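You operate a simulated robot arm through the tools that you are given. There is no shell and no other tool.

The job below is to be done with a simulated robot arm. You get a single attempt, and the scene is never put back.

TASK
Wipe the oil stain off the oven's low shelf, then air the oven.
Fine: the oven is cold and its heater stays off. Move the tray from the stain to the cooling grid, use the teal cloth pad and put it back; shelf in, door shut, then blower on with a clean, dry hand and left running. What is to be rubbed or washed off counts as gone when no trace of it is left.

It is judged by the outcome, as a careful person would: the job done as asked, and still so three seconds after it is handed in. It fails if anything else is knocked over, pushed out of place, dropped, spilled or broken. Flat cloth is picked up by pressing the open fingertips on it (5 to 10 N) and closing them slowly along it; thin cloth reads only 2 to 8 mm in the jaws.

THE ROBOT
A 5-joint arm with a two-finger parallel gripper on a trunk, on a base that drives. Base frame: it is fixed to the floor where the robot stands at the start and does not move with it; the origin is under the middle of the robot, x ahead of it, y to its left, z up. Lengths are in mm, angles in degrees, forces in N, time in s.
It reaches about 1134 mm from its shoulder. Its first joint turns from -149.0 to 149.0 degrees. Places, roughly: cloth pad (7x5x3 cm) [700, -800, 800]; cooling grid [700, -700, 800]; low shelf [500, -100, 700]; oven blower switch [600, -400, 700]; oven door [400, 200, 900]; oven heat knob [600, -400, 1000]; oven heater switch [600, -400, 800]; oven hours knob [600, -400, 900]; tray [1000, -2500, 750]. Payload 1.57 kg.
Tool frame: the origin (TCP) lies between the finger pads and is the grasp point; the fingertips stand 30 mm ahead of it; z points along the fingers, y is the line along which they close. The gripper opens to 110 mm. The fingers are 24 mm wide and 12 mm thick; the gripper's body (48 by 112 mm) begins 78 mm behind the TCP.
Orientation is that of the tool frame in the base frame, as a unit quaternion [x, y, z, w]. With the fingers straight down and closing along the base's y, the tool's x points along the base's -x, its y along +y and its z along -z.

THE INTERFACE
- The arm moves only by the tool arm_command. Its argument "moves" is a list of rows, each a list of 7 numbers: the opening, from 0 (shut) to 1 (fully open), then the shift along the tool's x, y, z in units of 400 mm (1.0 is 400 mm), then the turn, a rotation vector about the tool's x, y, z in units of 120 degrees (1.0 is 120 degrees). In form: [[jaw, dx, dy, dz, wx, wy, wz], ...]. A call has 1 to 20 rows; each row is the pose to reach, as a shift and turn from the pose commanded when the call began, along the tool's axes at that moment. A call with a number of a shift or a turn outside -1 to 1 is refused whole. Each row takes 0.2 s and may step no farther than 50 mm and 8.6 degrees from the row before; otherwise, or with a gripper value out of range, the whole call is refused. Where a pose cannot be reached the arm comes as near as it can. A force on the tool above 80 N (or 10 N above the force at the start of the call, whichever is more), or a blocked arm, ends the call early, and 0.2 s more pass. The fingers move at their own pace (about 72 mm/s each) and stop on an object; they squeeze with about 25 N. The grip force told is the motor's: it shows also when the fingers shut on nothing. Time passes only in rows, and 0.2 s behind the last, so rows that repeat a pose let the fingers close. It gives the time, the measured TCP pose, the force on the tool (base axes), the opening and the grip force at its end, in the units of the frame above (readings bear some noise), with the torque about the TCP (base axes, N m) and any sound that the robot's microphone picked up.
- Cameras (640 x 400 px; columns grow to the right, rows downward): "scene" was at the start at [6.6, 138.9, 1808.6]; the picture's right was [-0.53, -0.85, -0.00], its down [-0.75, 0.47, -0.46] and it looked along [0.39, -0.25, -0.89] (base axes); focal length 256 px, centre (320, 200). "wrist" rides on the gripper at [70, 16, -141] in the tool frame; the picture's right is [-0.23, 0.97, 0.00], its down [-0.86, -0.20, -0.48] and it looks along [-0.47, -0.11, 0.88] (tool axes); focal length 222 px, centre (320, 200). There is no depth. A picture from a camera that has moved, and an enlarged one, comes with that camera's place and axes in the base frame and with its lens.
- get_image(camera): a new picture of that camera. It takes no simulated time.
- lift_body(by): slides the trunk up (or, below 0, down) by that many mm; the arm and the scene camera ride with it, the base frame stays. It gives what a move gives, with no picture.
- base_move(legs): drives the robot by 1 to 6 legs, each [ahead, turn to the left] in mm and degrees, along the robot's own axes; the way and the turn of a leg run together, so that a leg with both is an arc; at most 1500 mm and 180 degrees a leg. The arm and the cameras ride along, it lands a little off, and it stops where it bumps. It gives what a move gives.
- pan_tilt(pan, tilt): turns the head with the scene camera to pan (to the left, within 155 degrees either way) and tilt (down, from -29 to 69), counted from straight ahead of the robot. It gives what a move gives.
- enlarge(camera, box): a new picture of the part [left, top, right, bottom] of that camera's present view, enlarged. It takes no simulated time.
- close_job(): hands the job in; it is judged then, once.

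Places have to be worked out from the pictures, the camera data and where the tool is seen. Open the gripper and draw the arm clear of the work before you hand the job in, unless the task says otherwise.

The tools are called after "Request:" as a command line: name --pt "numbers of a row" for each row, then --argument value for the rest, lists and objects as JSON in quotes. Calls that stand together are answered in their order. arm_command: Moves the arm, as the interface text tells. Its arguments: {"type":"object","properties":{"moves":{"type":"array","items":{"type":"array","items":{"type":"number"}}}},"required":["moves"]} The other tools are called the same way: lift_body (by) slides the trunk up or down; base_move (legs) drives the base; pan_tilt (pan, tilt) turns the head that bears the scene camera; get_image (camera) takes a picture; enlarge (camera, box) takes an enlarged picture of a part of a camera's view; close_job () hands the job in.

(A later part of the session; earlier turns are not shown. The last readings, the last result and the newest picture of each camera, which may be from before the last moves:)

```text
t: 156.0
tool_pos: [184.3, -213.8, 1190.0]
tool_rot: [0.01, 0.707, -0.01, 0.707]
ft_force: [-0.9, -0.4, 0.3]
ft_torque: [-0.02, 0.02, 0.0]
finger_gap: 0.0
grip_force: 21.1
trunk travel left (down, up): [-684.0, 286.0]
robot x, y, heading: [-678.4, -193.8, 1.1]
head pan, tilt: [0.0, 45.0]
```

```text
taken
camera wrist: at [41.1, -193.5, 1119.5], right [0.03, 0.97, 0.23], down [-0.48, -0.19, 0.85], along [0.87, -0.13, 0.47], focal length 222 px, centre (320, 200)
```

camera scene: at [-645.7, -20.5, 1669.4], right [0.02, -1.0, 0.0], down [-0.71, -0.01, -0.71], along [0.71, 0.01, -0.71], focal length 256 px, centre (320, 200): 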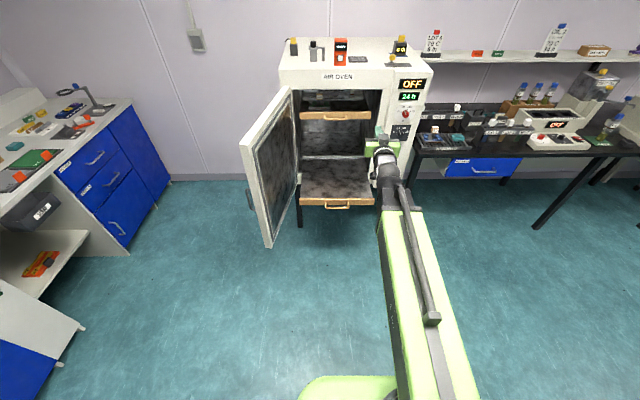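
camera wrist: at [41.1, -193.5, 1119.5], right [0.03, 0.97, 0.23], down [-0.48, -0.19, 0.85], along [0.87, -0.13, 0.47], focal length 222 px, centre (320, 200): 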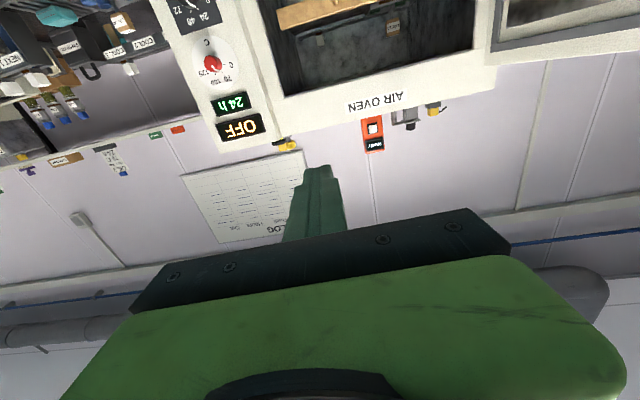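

Gripper is horizontal, pointing at the oven. Zoom on the shelf front to determine its height band.

Request:
enlarge --camera "scene" --box '[280, 140, 400, 220]'

Request:
lift_body --by -300

Request:
get_image --camera "scene"

Request:
enlarge --camera "scene" --box '[240, 80, 400, 200]'

```text
5.00 times, centred on (340, 180) of scene
camera zoom: at [-645.7, -20.5, 1669.4], right [0.02, -1.0, 0.0], down [-0.71, -0.01, -0.71], along [0.71, 0.01, -0.71], focal length 1283 px, centre (220, 300)
```

zoom: 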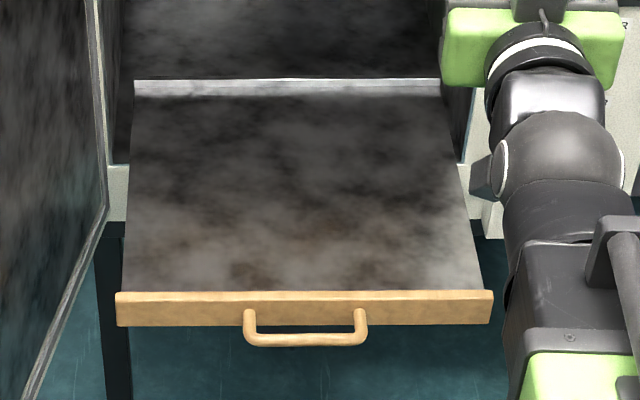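

```text
t: 159.0
tool_pos: [184.7, -213.6, 889.0]
tool_rot: [0.01, 0.707, -0.01, 0.707]
ft_force: [0.2, 0.2, -0.2]
ft_torque: [-0.01, -0.01, -0.03]
finger_gap: 0.1
grip_force: 20.9
trunk travel left (down, up): [-384.0, 586.0]
robot x, y, heading: [-673.4, -187.0, 1.0]
head pan, tilt: [0.0, 45.0]
```

```text
taken
camera scene: at [-645.7, -20.5, 1369.4], right [0.02, -1.0, 0.0], down [-0.71, -0.01, -0.71], along [0.71, 0.01, -0.71], focal length 256 px, centre (320, 200)
```

scene: 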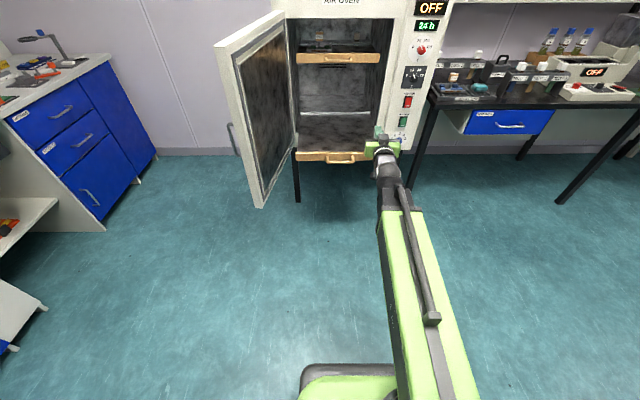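

```text
3.33 times, centred on (320, 140) of scene
camera zoom: at [-645.7, -20.5, 1369.4], right [0.02, -1.0, 0.0], down [-0.71, -0.01, -0.71], along [0.71, 0.01, -0.71], focal length 855 px, centre (320, 400)
```

zoom: 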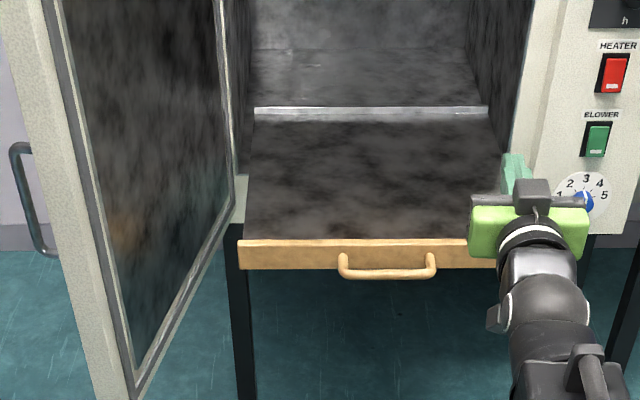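

Shelf front face: x≈330, z 652–691, clear of the handle for y −250…−170. Lower to z≈671 and check.

Request:
lift_body --by -218

Request:
pan_tilt --pan 0 --tilt 30

Request:
get_image --camera "scene"

Request:
get_image --camera "wrist"

```text
t: 161.3
tool_pos: [184.2, -213.9, 670.6]
tool_rot: [0.01, 0.707, -0.01, 0.707]
ft_force: [-0.4, -0.2, 0.3]
ft_torque: [0.01, 0.01, 0.01]
finger_gap: 0.1
grip_force: 21.2
trunk travel left (down, up): [-166.0, 804.0]
robot x, y, heading: [-674.5, -193.6, 1.1]
head pan, tilt: [0.0, 45.0]
```

```text
t: 162.1
tool_pos: [184.4, -214.1, 671.4]
tool_rot: [0.01, 0.707, -0.01, 0.707]
ft_force: [0.6, 0.2, 0.5]
ft_torque: [0.01, 0.0, 0.02]
finger_gap: 0.0
grip_force: 20.9
trunk travel left (down, up): [-166.0, 804.0]
robot x, y, heading: [-676.5, -193.0, 1.1]
head pan, tilt: [0.0, 30.0]
```

```text
taken
camera scene: at [-636.5, -20.3, 1174.0], right [0.02, -1.0, 0.0], down [-0.5, -0.01, -0.87], along [0.87, 0.02, -0.5], focal length 256 px, centre (320, 200)
```

scene: 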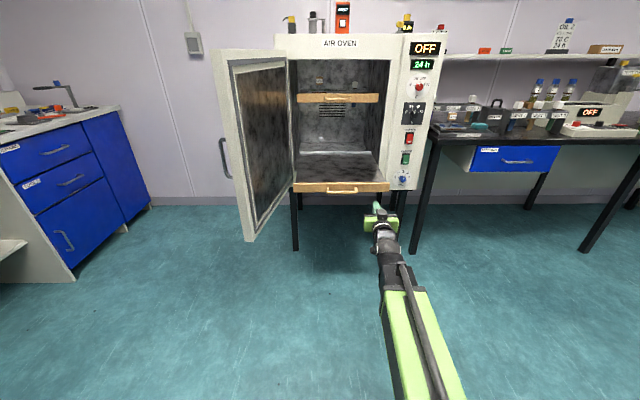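

```text
taken
camera wrist: at [41.1, -193.5, 601.3], right [0.03, 0.97, 0.23], down [-0.48, -0.19, 0.86], along [0.87, -0.13, 0.47], focal length 222 px, centre (320, 200)
```

wrist: 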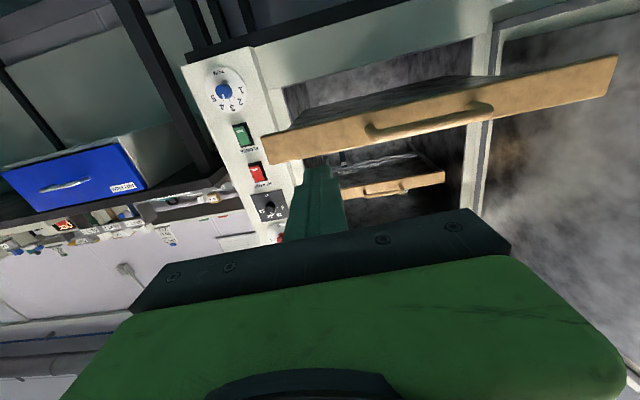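

Tips face the wood at y≈−214, clear of the handle. Extend to touch and begin pushing.

Request:
arm_command --pt "0 0 0 0.1 0 0 0" --pt "0 0 0 0.2 0 0 0" --pt "0 0 0 0.26 0 0 0" --pt "0 0 0 0.3 0 0 0" --pt "0 0 0 0.34 0 0 0" --pt "0 0 0 0.38 0 0 0" --pt "0 0 0 0.42 0 0 0"

Request:
get_image --camera "scene"

Request:
get_image --camera "wrist"

```text
t: 163.7
tool_pos: [351.8, -218.2, 671.2]
tool_rot: [0.011, 0.706, -0.01, 0.708]
ft_force: [-0.5, -0.3, -0.2]
ft_torque: [-0.03, 0.01, -0.01]
finger_gap: 0.0
grip_force: 21.7
trunk travel left (down, up): [-166.0, 804.0]
robot x, y, heading: [-674.0, -189.6, 1.2]
head pan, tilt: [0.0, 30.0]
```

```text
taken
camera scene: at [-636.5, -20.3, 1174.0], right [0.02, -1.0, 0.0], down [-0.5, -0.01, -0.87], along [0.87, 0.02, -0.5], focal length 256 px, centre (320, 200)
```

scene: 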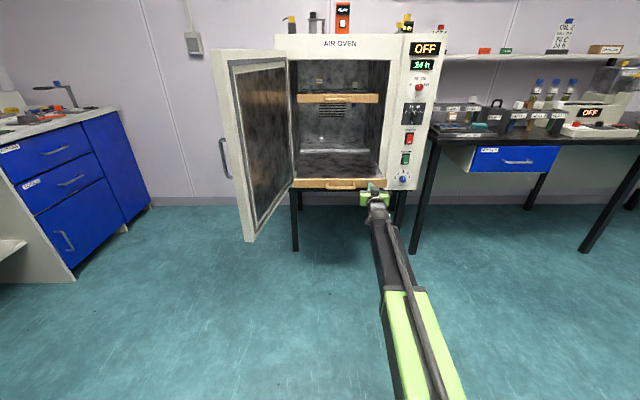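

```text
taken
camera wrist: at [209.7, -198.4, 601.4], right [0.03, 0.97, 0.23], down [-0.48, -0.19, 0.86], along [0.87, -0.13, 0.47], focal length 222 px, centre (320, 200)
```

wrist: 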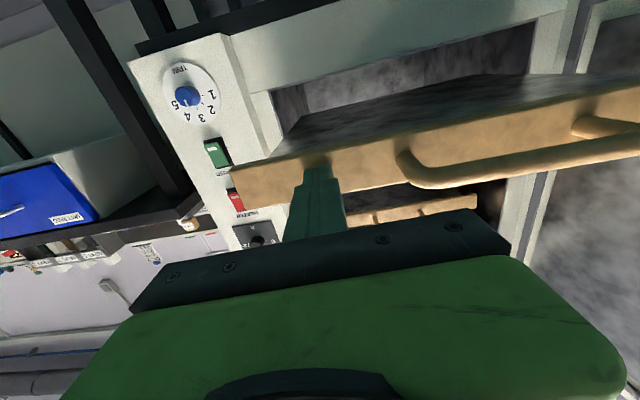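

The shelf slides in easily. Continue pushing by driving the base forward in stages.

Request:
base_move --legs '[[200, -1]]'

Request:
get_image --camera "scene"

Request:
get_image --camera "wrist"

```text
t: 165.3
tool_pos: [553.2, -230.9, 671.7]
tool_rot: [0.015, 0.707, -0.016, 0.707]
ft_force: [0.4, -0.3, 0.3]
ft_torque: [0.0, 0.0, 0.0]
finger_gap: 0.0
grip_force: 20.9
trunk travel left (down, up): [-166.0, 804.0]
robot x, y, heading: [-474.1, -187.6, 0.1]
head pan, tilt: [0.0, 30.0]
```

```text
taken
camera scene: at [-432.5, -17.3, 1174.0], right [0.01, -1.0, 0.0], down [-0.5, 0.0, -0.87], along [0.87, 0.0, -0.5], focal length 256 px, centre (320, 200)
```

scene: 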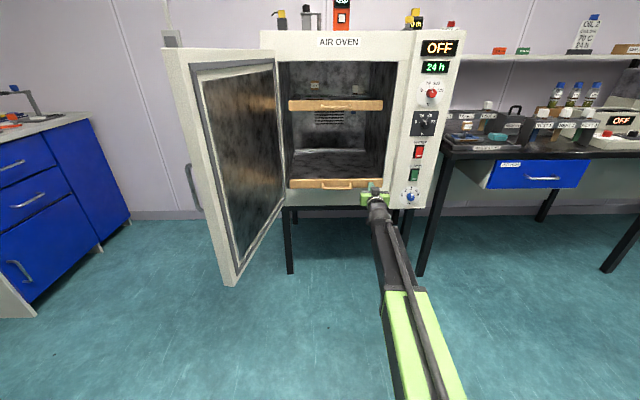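

```text
taken
camera wrist: at [410.5, -210.3, 601.3], right [0.04, 0.97, 0.23], down [-0.49, -0.18, 0.86], along [0.87, -0.15, 0.47], focal length 222 px, centre (320, 200)
```

wrist: 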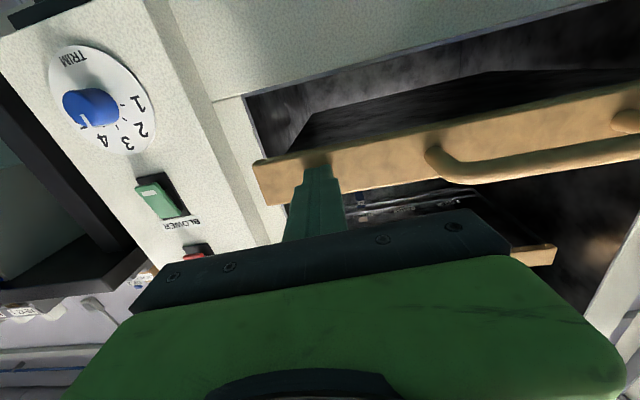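

Shelf front is at x≈583 now. The tool drifted to y≈−231, close to the right jamb, so I back off slightly and shift to y≈−205 before the last stretch.

Request:
arm_command --pt "0 0 0 -0.05 0 0 0" --pt "0 0 0.035 -0.05 -0.006 0 0" --pt "0 0 0.065 -0.05 -0.0121 0 0" --pt "0 0 0.065 -0.05 -0.0121 0 0"

Request:
get_image --camera "wrist"

Request:
enlarge --camera "scene" --box '[260, 80, 450, 220]'

```text
t: 166.3
tool_pos: [533.8, -204.7, 670.4]
tool_rot: [0.006, 0.707, -0.006, 0.707]
ft_force: [0.3, 0.1, 0.4]
ft_torque: [-0.04, 0.0, -0.02]
finger_gap: 0.0
grip_force: 21.3
trunk travel left (down, up): [-166.0, 804.0]
robot x, y, heading: [-475.1, -188.9, 0.3]
head pan, tilt: [0.0, 30.0]
```

```text
taken
camera wrist: at [390.8, -186.6, 601.3], right [0.02, 0.97, 0.23], down [-0.48, -0.19, 0.86], along [0.88, -0.12, 0.47], focal length 222 px, centre (320, 200)
```

wrist: 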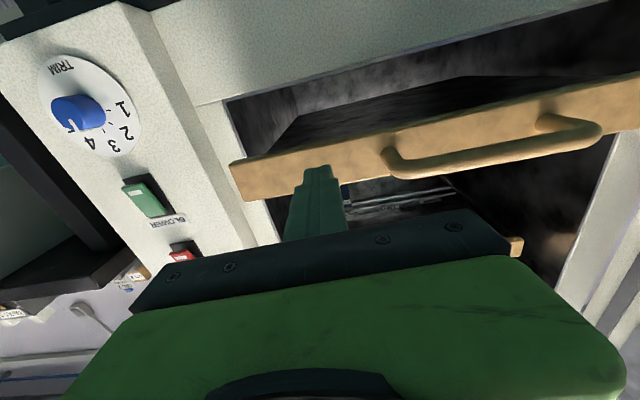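

```text
2.86 times, centred on (355, 150) of scene
camera zoom: at [-432.5, -17.3, 1174.0], right [0.01, -1.0, 0.0], down [-0.5, 0.0, -0.87], along [0.87, 0.0, -0.5], focal length 733 px, centre (220, 343)
```

zoom: 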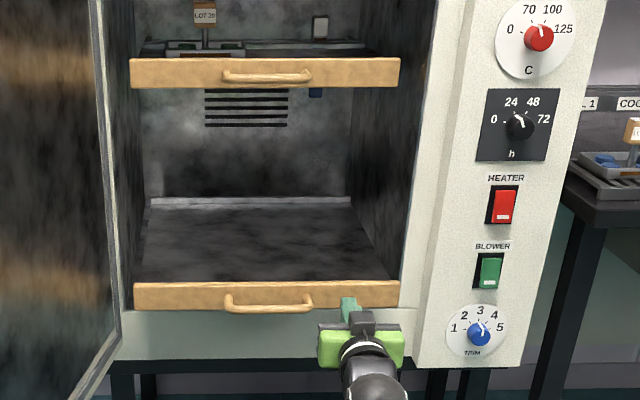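

Clear now. Push on: base +100 mm, then finish with the arm in small steps to feel the stop.

Request:
base_move --legs '[[100, 0]]'

Request:
get_image --camera "scene"

Request:
get_image --camera "wrist"

```text
t: 167.4
tool_pos: [637.0, -204.7, 671.2]
tool_rot: [0.005, 0.707, -0.005, 0.707]
ft_force: [-2.3, -0.4, -1.3]
ft_torque: [-0.03, 0.07, -0.01]
finger_gap: 0.0
grip_force: 21.6
trunk travel left (down, up): [-166.0, 804.0]
robot x, y, heading: [-373.0, -187.4, 0.3]
head pan, tilt: [0.0, 30.0]
```

```text
taken
camera scene: at [-329.0, -16.7, 1174.0], right [0.01, -1.0, 0.0], down [-0.5, 0.0, -0.87], along [0.87, 0.0, -0.5], focal length 256 px, centre (320, 200)
```

scene: 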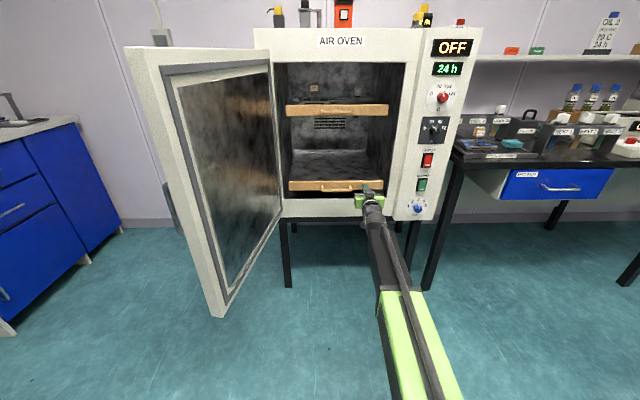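

```text
taken
camera wrist: at [494.2, -186.4, 601.2], right [0.02, 0.97, 0.23], down [-0.48, -0.19, 0.86], along [0.88, -0.12, 0.47], focal length 222 px, centre (320, 200)
```

wrist: 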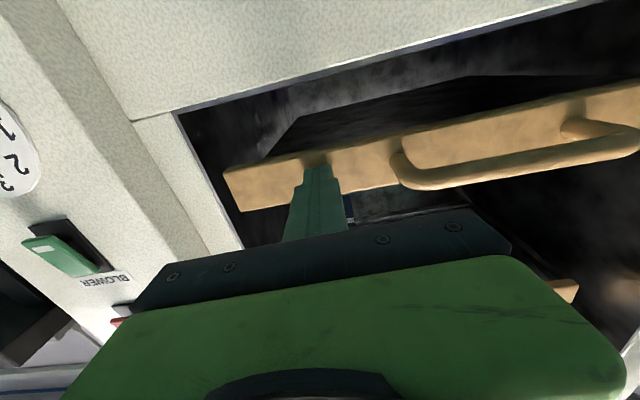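

Request:
arm_command --pt "0 0 0 0.025 0 0 0" --pt "0 0 0 0.05 0 0 0" --pt "0 0 0 0.075 0 0 0" --pt "0 0 0 0.1 0 0 0" --pt "0 0 0 0.1 0 0 0"

Request:
enlarge --camera "scene" --box '[250, 60, 450, 220]'

Request:
get_image --camera "wrist"

```text
t: 168.7
tool_pos: [678.6, -205.5, 671.0]
tool_rot: [0.006, 0.707, -0.006, 0.707]
ft_force: [0.9, 0.2, 0.3]
ft_torque: [0.04, -0.03, -0.02]
finger_gap: 0.0
grip_force: 21.3
trunk travel left (down, up): [-166.0, 804.0]
robot x, y, heading: [-370.0, -185.8, 0.0]
head pan, tilt: [0.0, 30.0]
```

```text
2.50 times, centred on (350, 140) of scene
camera zoom: at [-329.1, -16.7, 1174.0], right [0.01, -1.0, 0.0], down [-0.5, 0.0, -0.87], along [0.87, 0.0, -0.5], focal length 641 px, centre (245, 350)
```

zoom: 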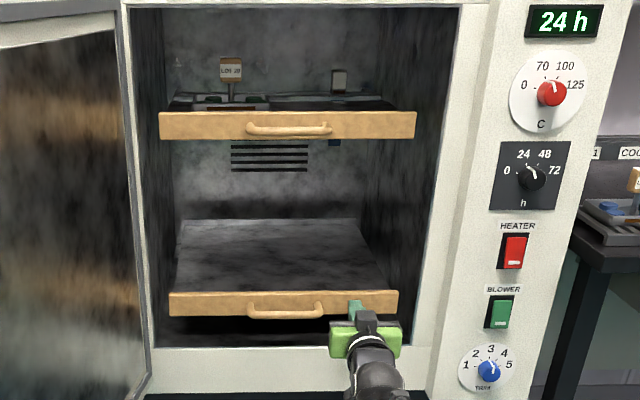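

```text
taken
camera wrist: at [534.7, -187.6, 601.2], right [0.02, 0.97, 0.23], down [-0.48, -0.19, 0.86], along [0.88, -0.12, 0.47], focal length 222 px, centre (320, 200)
```

wrist: 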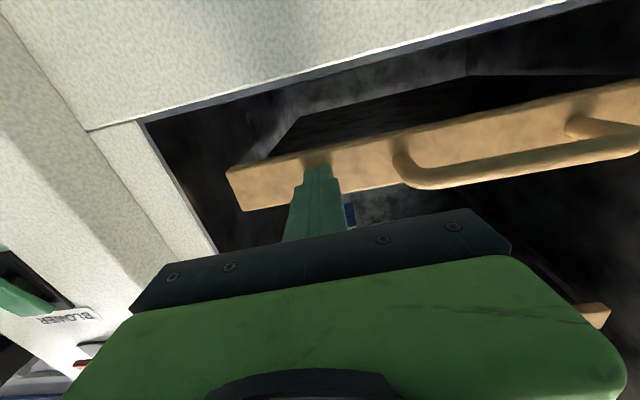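

Shelf front is at x≈708; the upper one sits at ≈740, so roughly 30 mm remain. Push on in small steps.

Request:
arm_command --pt "0 0 0 0.02 0 0 0" --pt "0 0 0 0.04 0 0 0" --pt "0 0 0 0.055 0 0 0" --pt "0 0 0 0.055 0 0 0"

Request:
enlarge --camera "scene" --box '[250, 60, 450, 220]'

```text
t: 169.7
tool_pos: [700.1, -205.1, 671.9]
tool_rot: [0.006, 0.707, -0.006, 0.707]
ft_force: [-0.1, 0.4, -0.8]
ft_torque: [0.02, 0.04, -0.01]
finger_gap: 0.2
grip_force: 21.1
trunk travel left (down, up): [-166.0, 804.0]
robot x, y, heading: [-370.4, -189.0, 0.5]
head pan, tilt: [0.0, 30.0]
```

```text
2.50 times, centred on (350, 140) of scene
camera zoom: at [-329.1, -16.7, 1174.0], right [0.01, -1.0, 0.0], down [-0.5, 0.0, -0.87], along [0.87, 0.0, -0.5], focal length 641 px, centre (245, 350)
```

zoom: 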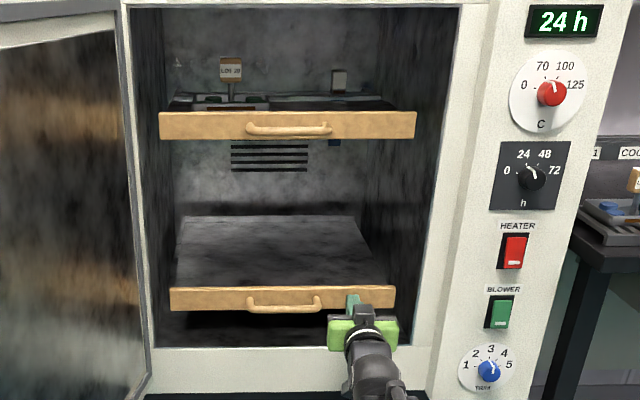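

Request:
arm_command --pt "0 0 0 0.01 0 0 0" --pt "0 0 0 0.02 0 0 0" --pt "0 0 0 0.02 0 0 0"

Request:
arm_command --pt "0 0 0 0.01 0 0 0" --pt "0 0 0 0.02 0 0 0" --pt "0 0 0 0.02 0 0 0"

Request:
enlarge --camera "scene" --box '[250, 60, 450, 220]'

Request:
get_image --camera "wrist"

```text
t: 170.4
tool_pos: [707.5, -206.1, 670.6]
tool_rot: [0.006, 0.707, -0.006, 0.707]
ft_force: [0.0, -0.4, -0.9]
ft_torque: [-0.01, 0.0, -0.01]
finger_gap: 0.0
grip_force: 21.3
trunk travel left (down, up): [-166.0, 804.0]
robot x, y, heading: [-372.0, -189.0, 0.2]
head pan, tilt: [0.0, 30.0]
```

```text
t: 171.0
tool_pos: [709.2, -204.9, 672.0]
tool_rot: [0.006, 0.709, -0.006, 0.705]
ft_force: [-20.7, 0.0, 3.1]
ft_torque: [-0.01, -0.16, 0.19]
finger_gap: 0.0
grip_force: 21.8
trunk travel left (down, up): [-166.0, 804.0]
robot x, y, heading: [-373.3, -187.3, 0.0]
head pan, tilt: [0.0, 30.0]
stopped in row 2: the force on the tool passed its limit at 93 N (the readings are from after the stop); the commanded pose is now the measured one
```

```text
2.50 times, centred on (350, 140) of scene
camera zoom: at [-331.0, -16.8, 1174.3], right [0.01, -1.0, 0.0], down [-0.5, 0.0, -0.87], along [0.87, 0.0, -0.5], focal length 641 px, centre (245, 350)
```

zoom: 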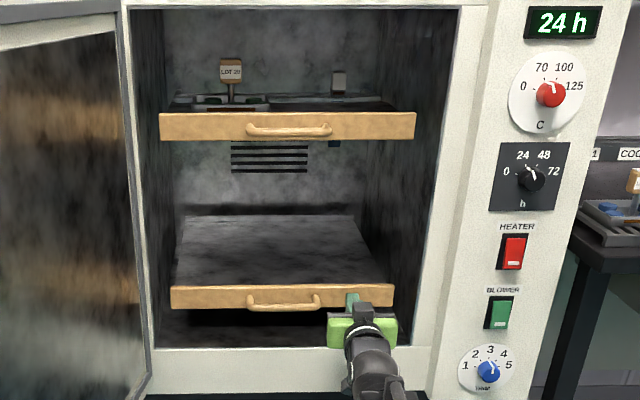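

```text
taken
camera wrist: at [566.0, -187.6, 602.2], right [0.02, 0.97, 0.23], down [-0.48, -0.19, 0.86], along [0.88, -0.12, 0.46], focal length 222 px, centre (320, 200)
```

wrist: 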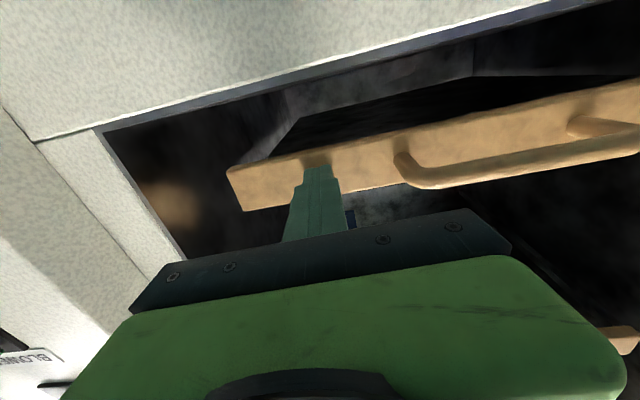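

The shelf reached its stop (front at ≈739, level with the upper one). Back the hand out.

Request:
arm_command --pt "0 0 0 -0.05 0 0 0" --pt "0 0 0 -0.15 0 0 0" --pt "0 0 0 -0.26 0 0 0" --pt "0 0 0 -0.37 0 0 0" --pt "0 0 0 -0.48 0 0 0" --pt "0 0 0 -0.56 0 0 0" --pt "0 0 0 -0.56 0 0 0"

Request:
get_image --camera "scene"

Request:
enlarge --camera "scene" --box '[100, 30, 300, 330]'

```text
t: 172.6
tool_pos: [485.6, -201.5, 670.5]
tool_rot: [0.006, 0.708, -0.006, 0.706]
ft_force: [0.2, -0.6, 0.5]
ft_torque: [-0.02, -0.02, 0.0]
finger_gap: 0.0
grip_force: 21.1
trunk travel left (down, up): [-166.0, 804.0]
robot x, y, heading: [-371.5, -187.7, 0.1]
head pan, tilt: [0.0, 30.0]
```

```text
taken
camera scene: at [-329.5, -16.7, 1174.0], right [0.01, -1.0, 0.0], down [-0.5, 0.0, -0.87], along [0.87, 0.0, -0.5], focal length 256 px, centre (320, 200)
```

scene: 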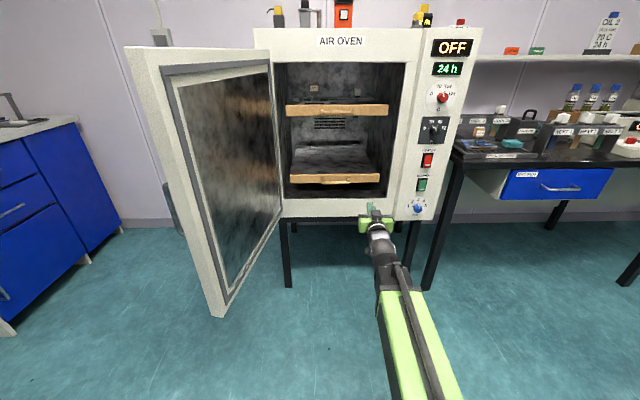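

```text
1.33 times, centred on (200, 180) of scene
camera zoom: at [-329.5, -16.7, 1174.0], right [0.01, -1.0, 0.0], down [-0.5, 0.0, -0.87], along [0.87, 0.0, -0.5], focal length 342 px, centre (480, 227)
```

zoom: 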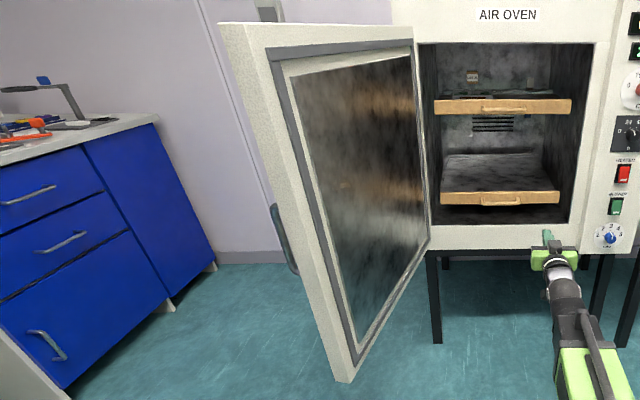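

Hand is out. For the door (top ≈1190, free edge ≈[108, 250], hinged near [640, 160]) I'll reach over it with the arm raised, lower the fingers behind its outer face and sweep it shut. First raise the trunk.

Request:
lift_body --by 695

Request:
pan_tilt --pan 30 --tilt 50

Request:
get_image --camera "scene"

```text
refused: 695 is not a number from -400 to 400
```

```text
t: 173.6
tool_pos: [485.8, -201.5, 670.2]
tool_rot: [0.006, 0.709, -0.007, 0.705]
ft_force: [-0.1, 0.7, -0.1]
ft_torque: [0.02, 0.01, -0.03]
finger_gap: 0.0
grip_force: 21.0
trunk travel left (down, up): [-166.0, 804.0]
robot x, y, heading: [-374.6, -185.2, 0.4]
head pan, tilt: [30.0, 50.0]
```

```text
taken
camera scene: at [-353.4, 21.6, 1144.5], right [0.5, -0.86, 0.0], down [-0.66, -0.39, -0.64], along [0.56, 0.32, -0.77], focal length 256 px, centre (320, 200)
```

scene: 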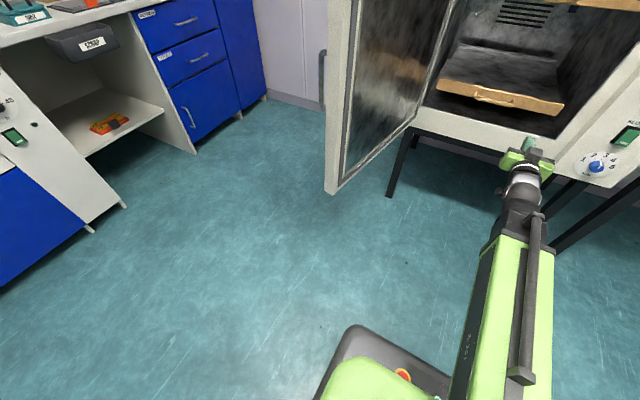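

Request:
lift_body --by 350

Request:
lift_body --by 345

Request:
get_image --camera "scene"

```text
t: 177.0
tool_pos: [486.0, -200.4, 1020.9]
tool_rot: [0.005, 0.709, -0.006, 0.705]
ft_force: [0.8, -0.2, -0.7]
ft_torque: [0.02, 0.0, -0.02]
finger_gap: 0.3
grip_force: 20.8
trunk travel left (down, up): [-516.0, 454.0]
robot x, y, heading: [-370.7, -185.8, 0.3]
head pan, tilt: [30.0, 50.0]
```

```text
t: 180.4
tool_pos: [486.8, -201.1, 1364.6]
tool_rot: [0.006, 0.709, -0.007, 0.705]
ft_force: [0.3, 0.8, 0.1]
ft_torque: [-0.05, -0.01, -0.01]
finger_gap: 0.1
grip_force: 21.6
trunk travel left (down, up): [-861.0, 109.0]
robot x, y, heading: [-372.5, -185.6, 0.5]
head pan, tilt: [30.0, 50.0]
```

```text
taken
camera scene: at [-353.5, 21.7, 1839.5], right [0.5, -0.86, 0.0], down [-0.66, -0.39, -0.64], along [0.56, 0.32, -0.77], focal length 256 px, centre (320, 200)
```

scene: 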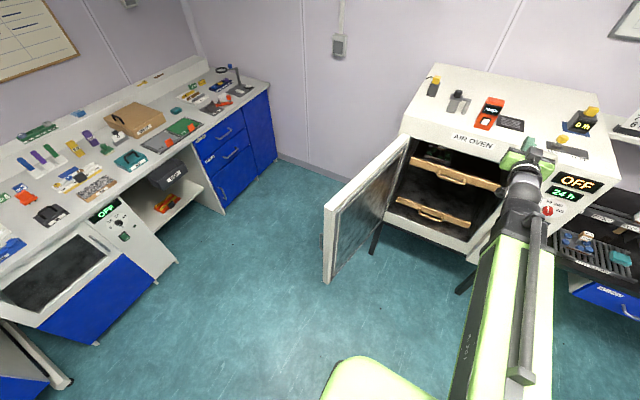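

Request:
enlarge --camera "scene" --box '[300, 120, 440, 290]'

```text
2.35 times, centred on (370, 205) of scene
camera zoom: at [-353.5, 21.7, 1839.5], right [0.5, -0.86, 0.0], down [-0.66, -0.39, -0.64], along [0.56, 0.32, -0.77], focal length 604 px, centre (202, 188)
```

zoom: 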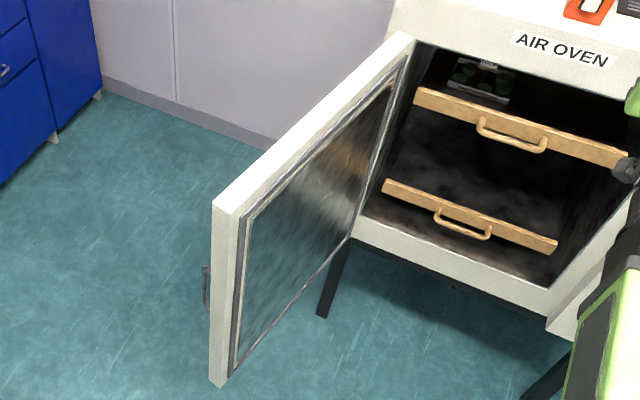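

Door top is at z≈1190–1200, and everything on the arm is above 1270, so swinging over it is safe. Swing left in two arcs.

Request:
arm_command --pt "0 0 0.1196 -0.0033 -0.0267 0 0" --pt "0 0 0.2388 -0.0134 -0.0533 0 0" --pt "0 0 0.3573 -0.03 -0.08 0 0" --pt "0 0 0.4747 -0.0532 -0.1067 0 0" --pt "0 0 0.5906 -0.083 -0.1333 0 0" --pt "0 0 0.7046 -0.1192 -0.16 0 0" --pt "0 0 0.8164 -0.1617 -0.1867 0 0" --pt "0 0 0.9257 -0.2103 -0.2133 0 0" --pt "0 0 0.9257 -0.2103 -0.2133 0 0"

Request:
arm_command --pt "0 0 0.1196 -0.0033 -0.0267 0 0" --pt "0 0 0.2388 -0.0134 -0.0533 0 0" --pt "0 0 0.3573 -0.03 -0.08 0 0" --pt "0 0 0.4747 -0.0532 -0.1067 0 0" --pt "0 0 0.5906 -0.083 -0.1333 0 0" --pt "0 0 0.7046 -0.1192 -0.16 0 0" --pt "0 0 0.8164 -0.1617 -0.1867 0 0" --pt "0 0 0.9257 -0.2103 -0.2133 0 0" --pt "0 0 0.9257 -0.2103 -0.2133 0 0"

Request:
get_image --camera "scene"

```text
t: 182.4
tool_pos: [407.7, 170.1, 1365.7]
tool_rot: [-0.15, 0.692, 0.151, 0.689]
ft_force: [0.6, 0.0, -0.5]
ft_torque: [0.0, 0.02, 0.01]
finger_gap: 0.0
grip_force: 21.6
trunk travel left (down, up): [-861.0, 109.0]
robot x, y, heading: [-367.7, -186.2, 0.3]
head pan, tilt: [30.0, 50.0]
```

```text
t: 184.4
tool_pos: [178.1, 473.4, 1367.0]
tool_rot: [-0.298, 0.642, 0.3, 0.639]
ft_force: [0.7, 0.5, -0.2]
ft_torque: [0.0, 0.02, 0.0]
finger_gap: 0.0
grip_force: 21.6
trunk travel left (down, up): [-861.0, 109.0]
robot x, y, heading: [-370.6, -187.0, 0.3]
head pan, tilt: [30.0, 50.0]
```

```text
taken
camera scene: at [-353.2, 21.5, 1839.5], right [0.5, -0.86, 0.0], down [-0.66, -0.39, -0.64], along [0.56, 0.32, -0.77], focal length 256 px, centre (320, 200)
```

scene: 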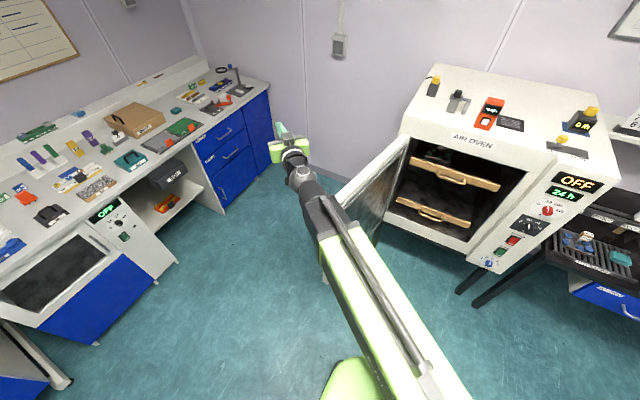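

Now tilt the gripper down behind the door (about the wrist).

Request:
arm_command --pt "0 0.085 0 -0.0061 0 0.0682 0" --pt "0 0.1683 0 -0.0242 0 0.1363 0" --pt "0 0.2483 0 -0.054 0 0.2046 0" --pt "0 0.3231 0 -0.0949 0 0.2728 0" --pt "0 0.3913 0 -0.146 0 0.3409 0" --pt "0 0.4515 0 -0.2062 0 0.4091 0" --pt "0 0.5026 0 -0.2744 0 0.4773 0" --pt "0 0.5435 0 -0.3493 0 0.5454 0" --pt "0 0.5733 0 -0.4292 0 0.6137 0" --pt "0 0.5914 0 -0.5125 0 0.6818 0" --pt "0 0.5975 0 -0.5975 0 0.75 0" --pt "0 0.5975 0 -0.5975 0 0.75 0"

Request:
get_image --camera "scene"

Request:
get_image --camera "wrist"

```text
t: 187.0
tool_pos: [21.2, 287.2, 1128.7]
tool_rot: [-0.424, 0.906, 0.0, -0.004]
ft_force: [0.3, -0.1, 0.3]
ft_torque: [-0.03, -0.01, 0.0]
finger_gap: 0.0
grip_force: 21.2
out of reach, approached as far as the arm can: row 1
trunk travel left (down, up): [-861.0, 109.0]
robot x, y, heading: [-369.9, -187.5, 0.2]
head pan, tilt: [30.0, 50.0]
```

```text
taken
camera scene: at [-353.5, 21.8, 1839.5], right [0.5, -0.86, 0.0], down [-0.66, -0.39, -0.64], along [0.56, 0.32, -0.77], focal length 256 px, centre (320, 200)
```

scene: 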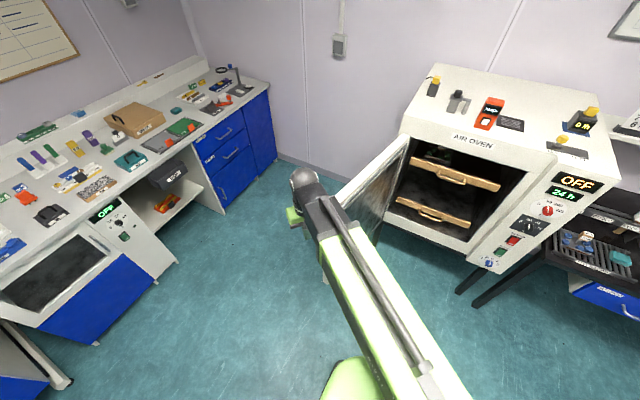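

```text
taken
camera wrist: at [-35.6, 244.6, 1269.9], right [-0.6, 0.8, 0.0], down [0.7, 0.53, 0.47], along [0.38, 0.29, -0.88], focal length 222 px, centre (320, 200)
```

wrist: 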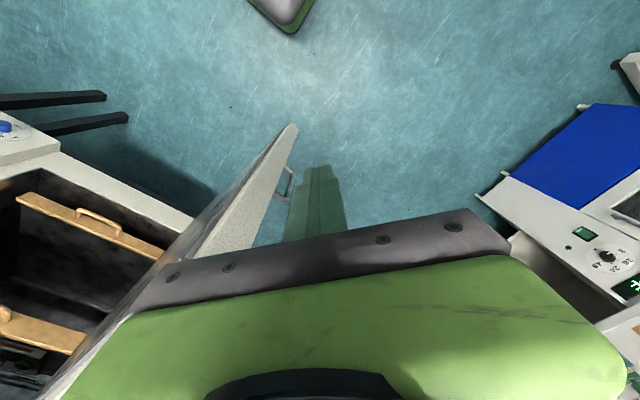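

Fingers hang just outside the door's free edge. Move out and along the outer face to about [160, 322].

Request:
arm_command --pt "0 -0.109 0.0256 0 0 0 0" --pt "0 -0.183 -0.043 0 0 0 0" --pt "0 -0.241 -0.125 0 0 0 0" --pt "0 -0.2915 -0.213 0 0 0 0" --pt "0 -0.2915 -0.213 0 0 0 0"

Request:
get_image --camera "wrist"

Request:
get_image --camera "scene"

```text
t: 188.2
tool_pos: [160.5, 323.7, 1128.4]
tool_rot: [-0.424, 0.906, 0.001, -0.002]
ft_force: [0.2, 0.0, 0.7]
ft_torque: [0.01, -0.02, 0.0]
finger_gap: 0.1
grip_force: 21.4
trunk travel left (down, up): [-861.0, 109.0]
robot x, y, heading: [-371.6, -188.5, 0.5]
head pan, tilt: [30.0, 50.0]
```

```text
taken
camera wrist: at [103.2, 279.9, 1269.9], right [-0.6, 0.8, 0.0], down [0.7, 0.53, 0.47], along [0.38, 0.29, -0.88], focal length 222 px, centre (320, 200)
```

wrist: 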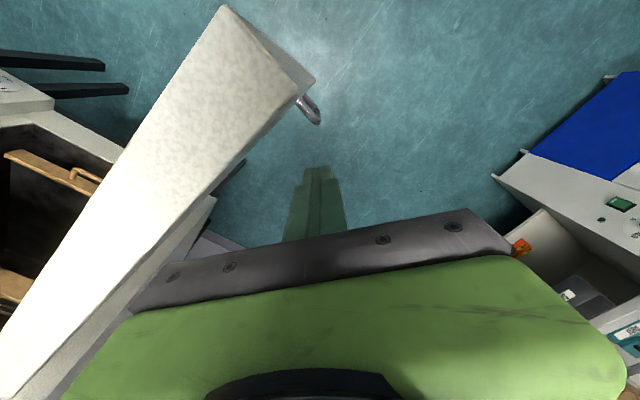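

```text
taken
camera scene: at [-354.1, 21.8, 1839.5], right [0.5, -0.86, 0.0], down [-0.66, -0.39, -0.64], along [0.56, 0.32, -0.77], focal length 256 px, centre (320, 200)
```

scene: 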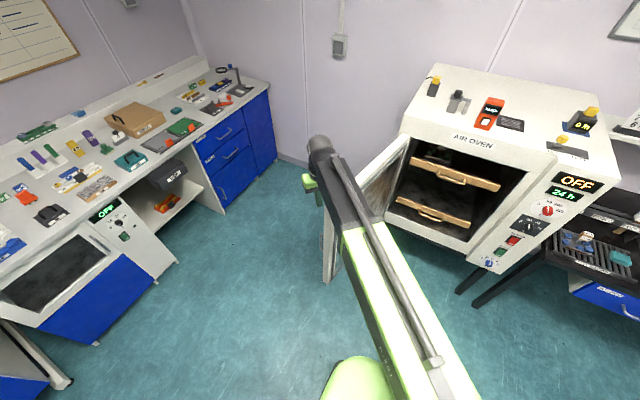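

Good clearance. Now push the door: first part of the arc, gently.

Request:
arm_command --pt "0 0.022 -0.066 0 0 0 0" --pt "0 0.0655 -0.1115 0 0 0 0" --pt "0 0.136 -0.144 0 0 0 0" --pt "0 0.2 -0.185 0 0 0 0" --pt "0 0.2495 -0.223 0 0 0 0" --pt "0 0.309 -0.269 0 0 0 0"

Request:
get_image --camera "wrist"

Request:
get_image --camera "scene"

```text
t: 189.6
tool_pos: [166.2, 158.7, 1128.8]
tool_rot: [-0.425, 0.905, 0.001, -0.002]
ft_force: [-0.2, -0.1, -0.2]
ft_torque: [0.03, -0.05, 0.0]
finger_gap: 0.0
grip_force: 21.4
trunk travel left (down, up): [-861.0, 109.0]
robot x, y, heading: [-372.8, -187.4, 0.1]
head pan, tilt: [30.0, 50.0]
```

```text
taken
camera wrist: at [108.9, 115.5, 1270.0], right [-0.6, 0.8, 0.0], down [0.7, 0.53, 0.47], along [0.38, 0.29, -0.88], focal length 222 px, centre (320, 200)
```

wrist: 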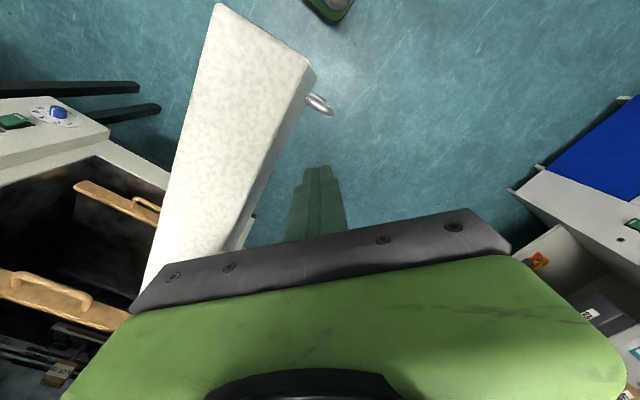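

```text
taken
camera scene: at [-353.7, 20.9, 1839.6], right [0.5, -0.86, 0.0], down [-0.66, -0.39, -0.64], along [0.56, 0.32, -0.77], focal length 256 px, centre (320, 200)
```

scene: 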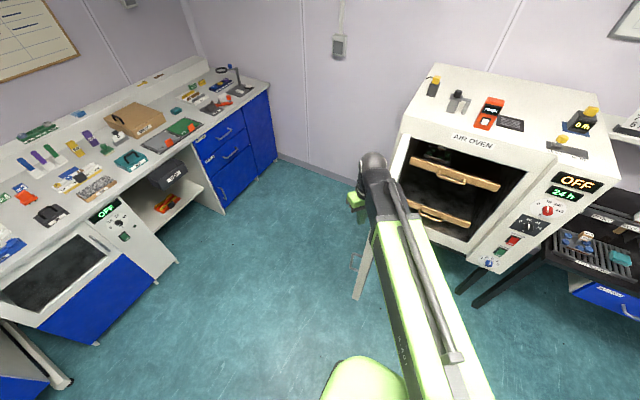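

The door swings along with the fingers. Continue the arc.

Request:
arm_command --pt "0 0.058 -0.042 0 0 0 0" --pt "0 0.113 -0.094 0 0 0 0" --pt "0 0.1595 -0.1395 0 0 0 0" --pt "0 0.2055 -0.1975 0 0 0 0" --pt "0 0.25 -0.261 0 0 0 0" --pt "0 0.288 -0.3215 0 0 0 0" --pt "0 0.324 -0.3875 0 0 0 0" --pt "0 0.3565 -0.4735 0 0 0 0" --pt "0 0.386 -0.5665 0 0 0 0" --pt "0 0.413 -0.664 0 0 0 0"

Request:
get_image --camera "wrist"

Request:
get_image --camera "scene"

```text
t: 191.8
tool_pos: [266.7, -141.0, 1127.6]
tool_rot: [-0.424, 0.906, 0.0, -0.002]
ft_force: [1.1, 0.5, 0.0]
ft_torque: [0.04, -0.01, 0.02]
finger_gap: 0.2
grip_force: 21.6
trunk travel left (down, up): [-861.0, 109.0]
robot x, y, heading: [-372.6, -186.8, 0.1]
head pan, tilt: [30.0, 50.0]
```

```text
taken
camera wrist: at [208.1, -183.8, 1269.6], right [-0.6, 0.8, 0.0], down [0.7, 0.53, 0.47], along [0.38, 0.29, -0.88], focal length 222 px, centre (320, 200)
```

wrist: 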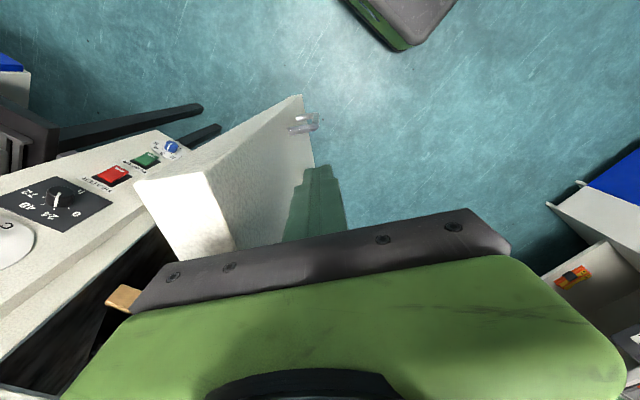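

```text
taken
camera scene: at [-352.9, 21.0, 1839.6], right [0.5, -0.86, 0.0], down [-0.66, -0.39, -0.64], along [0.55, 0.32, -0.77], focal length 256 px, centre (320, 200)
```

scene: 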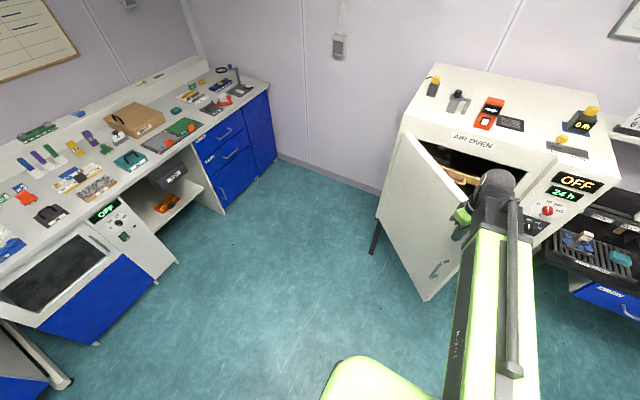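

Door is about half closed. I rotate the hand about its axis so its narrow side faces the oven for the last part.

Request:
arm_command --pt "0 0 0 0 0 0 0.07" --pt "0 0 0 0 0 0 0.14" --pt "0 0 0 0 0 0 0.21" --pt "0 0 0 0 0 0 0.28" --pt "0 0 0 0 0 0 0.35" --pt "0 0 0 0 0 0 0.418" --pt "0 0 0 0 0 0 0.418"

Request:
get_image --camera "wrist"

```text
t: 193.4
tool_pos: [265.8, -138.3, 1127.8]
tool_rot: [0.001, 1.0, 0.0, -0.003]
ft_force: [0.3, 0.0, 0.1]
ft_torque: [-0.05, 0.02, 0.05]
finger_gap: 0.2
grip_force: 21.6
trunk travel left (down, up): [-861.0, 109.0]
robot x, y, heading: [-372.0, -188.1, 0.1]
head pan, tilt: [30.0, 50.0]
```

```text
taken
camera wrist: at [194.1, -121.7, 1269.8], right [0.23, 0.97, 0.0], down [0.86, -0.2, 0.47], along [0.46, -0.11, -0.88], focal length 222 px, centre (320, 200)
```

wrist: 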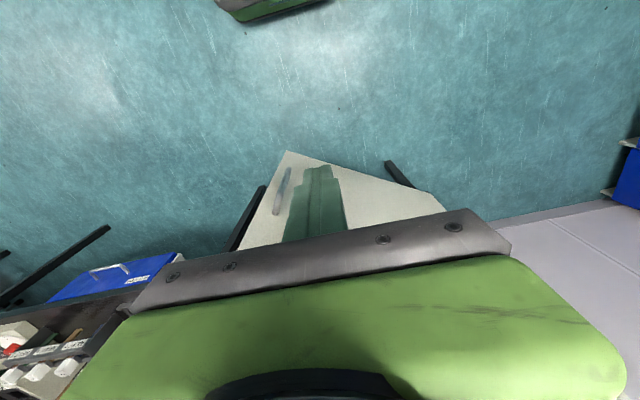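

Request:
arm_command --pt "0 -0.055 -0.06 0 0 0 0" --pt "0 -0.125 -0.1275 0 0 0 0" --pt "0 -0.2025 -0.19 0 0 0 0" --pt "0 -0.285 -0.2425 0 0 0 0" --pt "0 -0.3725 -0.2875 0 0 0 0" --pt "0 -0.46 -0.325 0 0 0 0" --pt "0 -0.5475 -0.3525 0 0 0 0"

Request:
get_image --camera "wrist"

Request:
pan_tilt --pan 0 --tilt 45

Request:
get_image --camera "scene"

```text
t: 195.0
tool_pos: [484.1, -279.4, 1128.7]
tool_rot: [0.0, 1.0, 0.0, -0.003]
ft_force: [-0.3, 0.2, -0.1]
ft_torque: [0.02, 0.01, 0.01]
finger_gap: 0.2
grip_force: 21.3
trunk travel left (down, up): [-861.0, 109.0]
robot x, y, heading: [-370.3, -186.0, 0.1]
head pan, tilt: [30.0, 50.0]
```

```text
taken
camera wrist: at [413.9, -263.1, 1269.5], right [0.23, 0.97, 0.0], down [0.86, -0.2, 0.47], along [0.46, -0.11, -0.88], focal length 222 px, centre (320, 200)
```

wrist: 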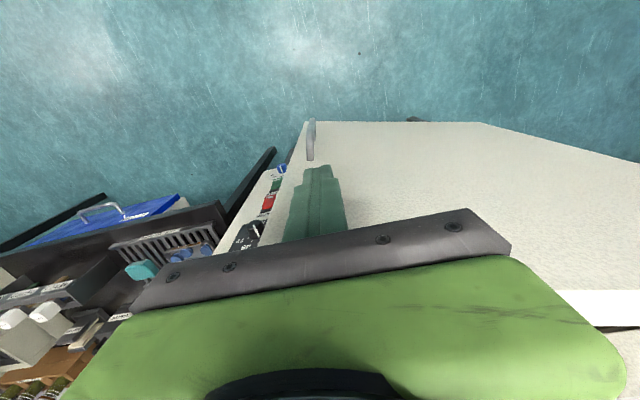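

```text
t: 195.9
tool_pos: [483.8, -278.5, 1128.9]
tool_rot: [0.0, 1.0, -0.001, -0.003]
ft_force: [-0.2, 0.6, -0.1]
ft_torque: [0.0, -0.03, 0.0]
finger_gap: 0.2
grip_force: 20.8
trunk travel left (down, up): [-861.0, 109.0]
robot x, y, heading: [-369.4, -185.8, 0.3]
head pan, tilt: [0.0, 45.0]
```

```text
taken
camera scene: at [-338.7, -16.7, 1846.4], right [0.01, -1.0, 0.0], down [-0.71, 0.0, -0.71], along [0.71, 0.0, -0.71], focal length 256 px, centre (320, 200)
```

scene: 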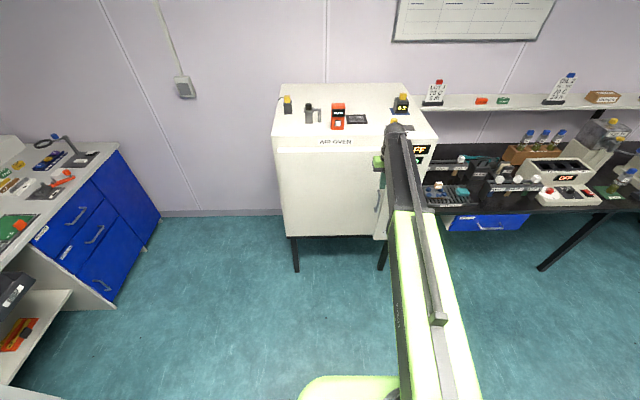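

The door looks nearly shut. Zoom to see how far it is from closed.

Request:
enlarge --camera "scene" --box '[260, 80, 440, 250]'

Request:
enlarge --camera "wrist" --box '[200, 100, 420, 260]'

```text
2.35 times, centred on (350, 165) of scene
camera zoom: at [-338.7, -16.7, 1846.4], right [0.01, -1.0, 0.0], down [-0.71, 0.0, -0.71], along [0.71, 0.0, -0.71], focal length 604 px, centre (249, 282)
```

zoom: 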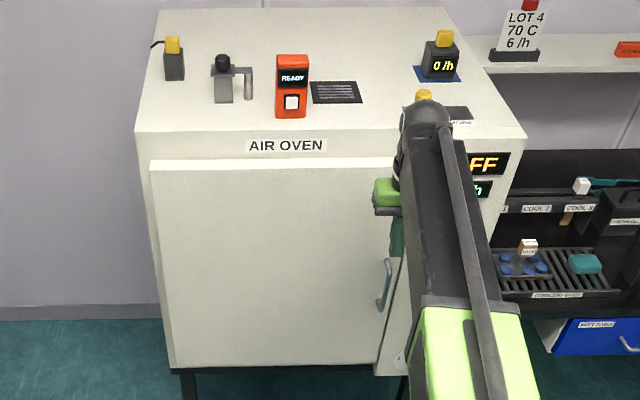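

```text
2.50 times, centred on (310, 180) of wrist
camera zoom: at [412.6, -262.7, 1269.9], right [0.23, 0.97, 0.0], down [0.86, -0.2, 0.47], along [0.46, -0.11, -0.88], focal length 555 px, centre (345, 250)
```

zoom: 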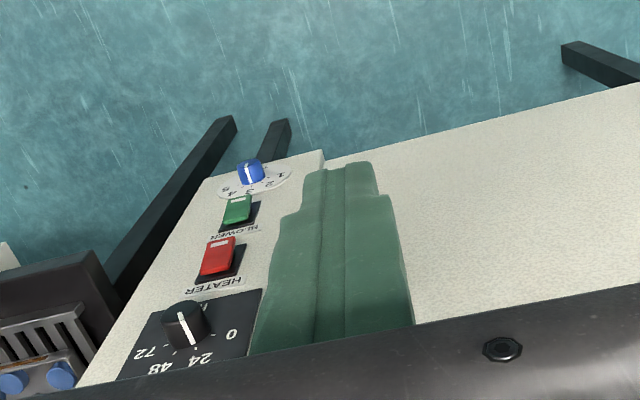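

The door has swung on by itself and looks flush with the panel. I'll press it to be sure it's fully shut: drive forward 110 mm, then nudge with the fingers.

Request:
base_move --legs '[[110, 0]]'

Request:
get_image --camera "wrist"

Request:
enlarge --camera "scene" --box '[240, 80, 440, 270]'

```text
t: 197.1
tool_pos: [597.3, -276.2, 1126.2]
tool_rot: [-0.001, 1.0, 0.0, -0.003]
ft_force: [0.8, -0.8, -1.0]
ft_torque: [-0.04, 0.04, 0.0]
finger_gap: 0.3
grip_force: 21.0
trunk travel left (down, up): [-861.0, 109.0]
robot x, y, heading: [-262.3, -186.1, 0.4]
head pan, tilt: [0.0, 45.0]
```

```text
taken
camera wrist: at [526.2, -260.4, 1268.3], right [0.23, 0.97, 0.0], down [0.86, -0.2, 0.47], along [0.46, -0.11, -0.88], focal length 222 px, centre (320, 200)
```

wrist: 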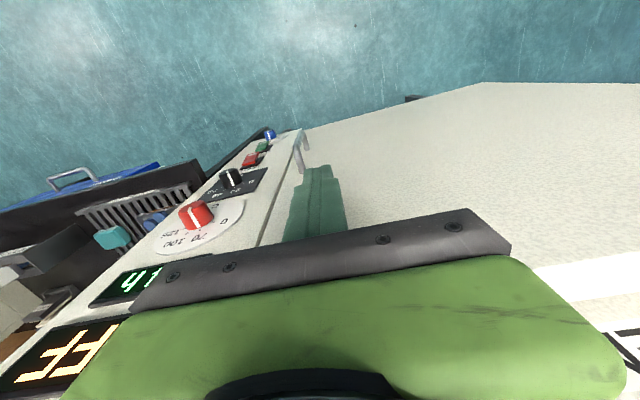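

```text
2.11 times, centred on (340, 175) of scene
camera zoom: at [-224.4, -16.1, 1846.3], right [0.01, -1.0, 0.0], down [-0.71, 0.0, -0.71], along [0.71, 0.0, -0.71], focal length 540 px, centre (278, 253)
```

zoom: 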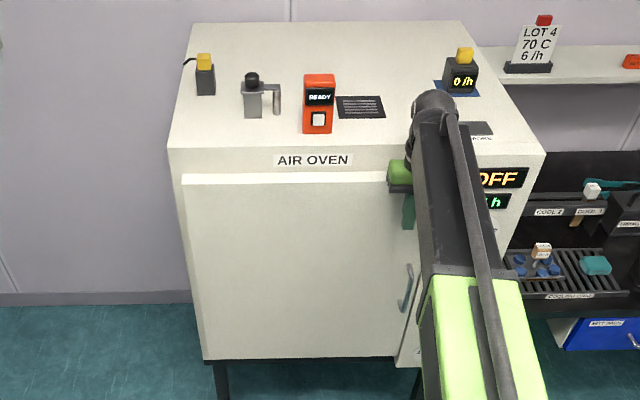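

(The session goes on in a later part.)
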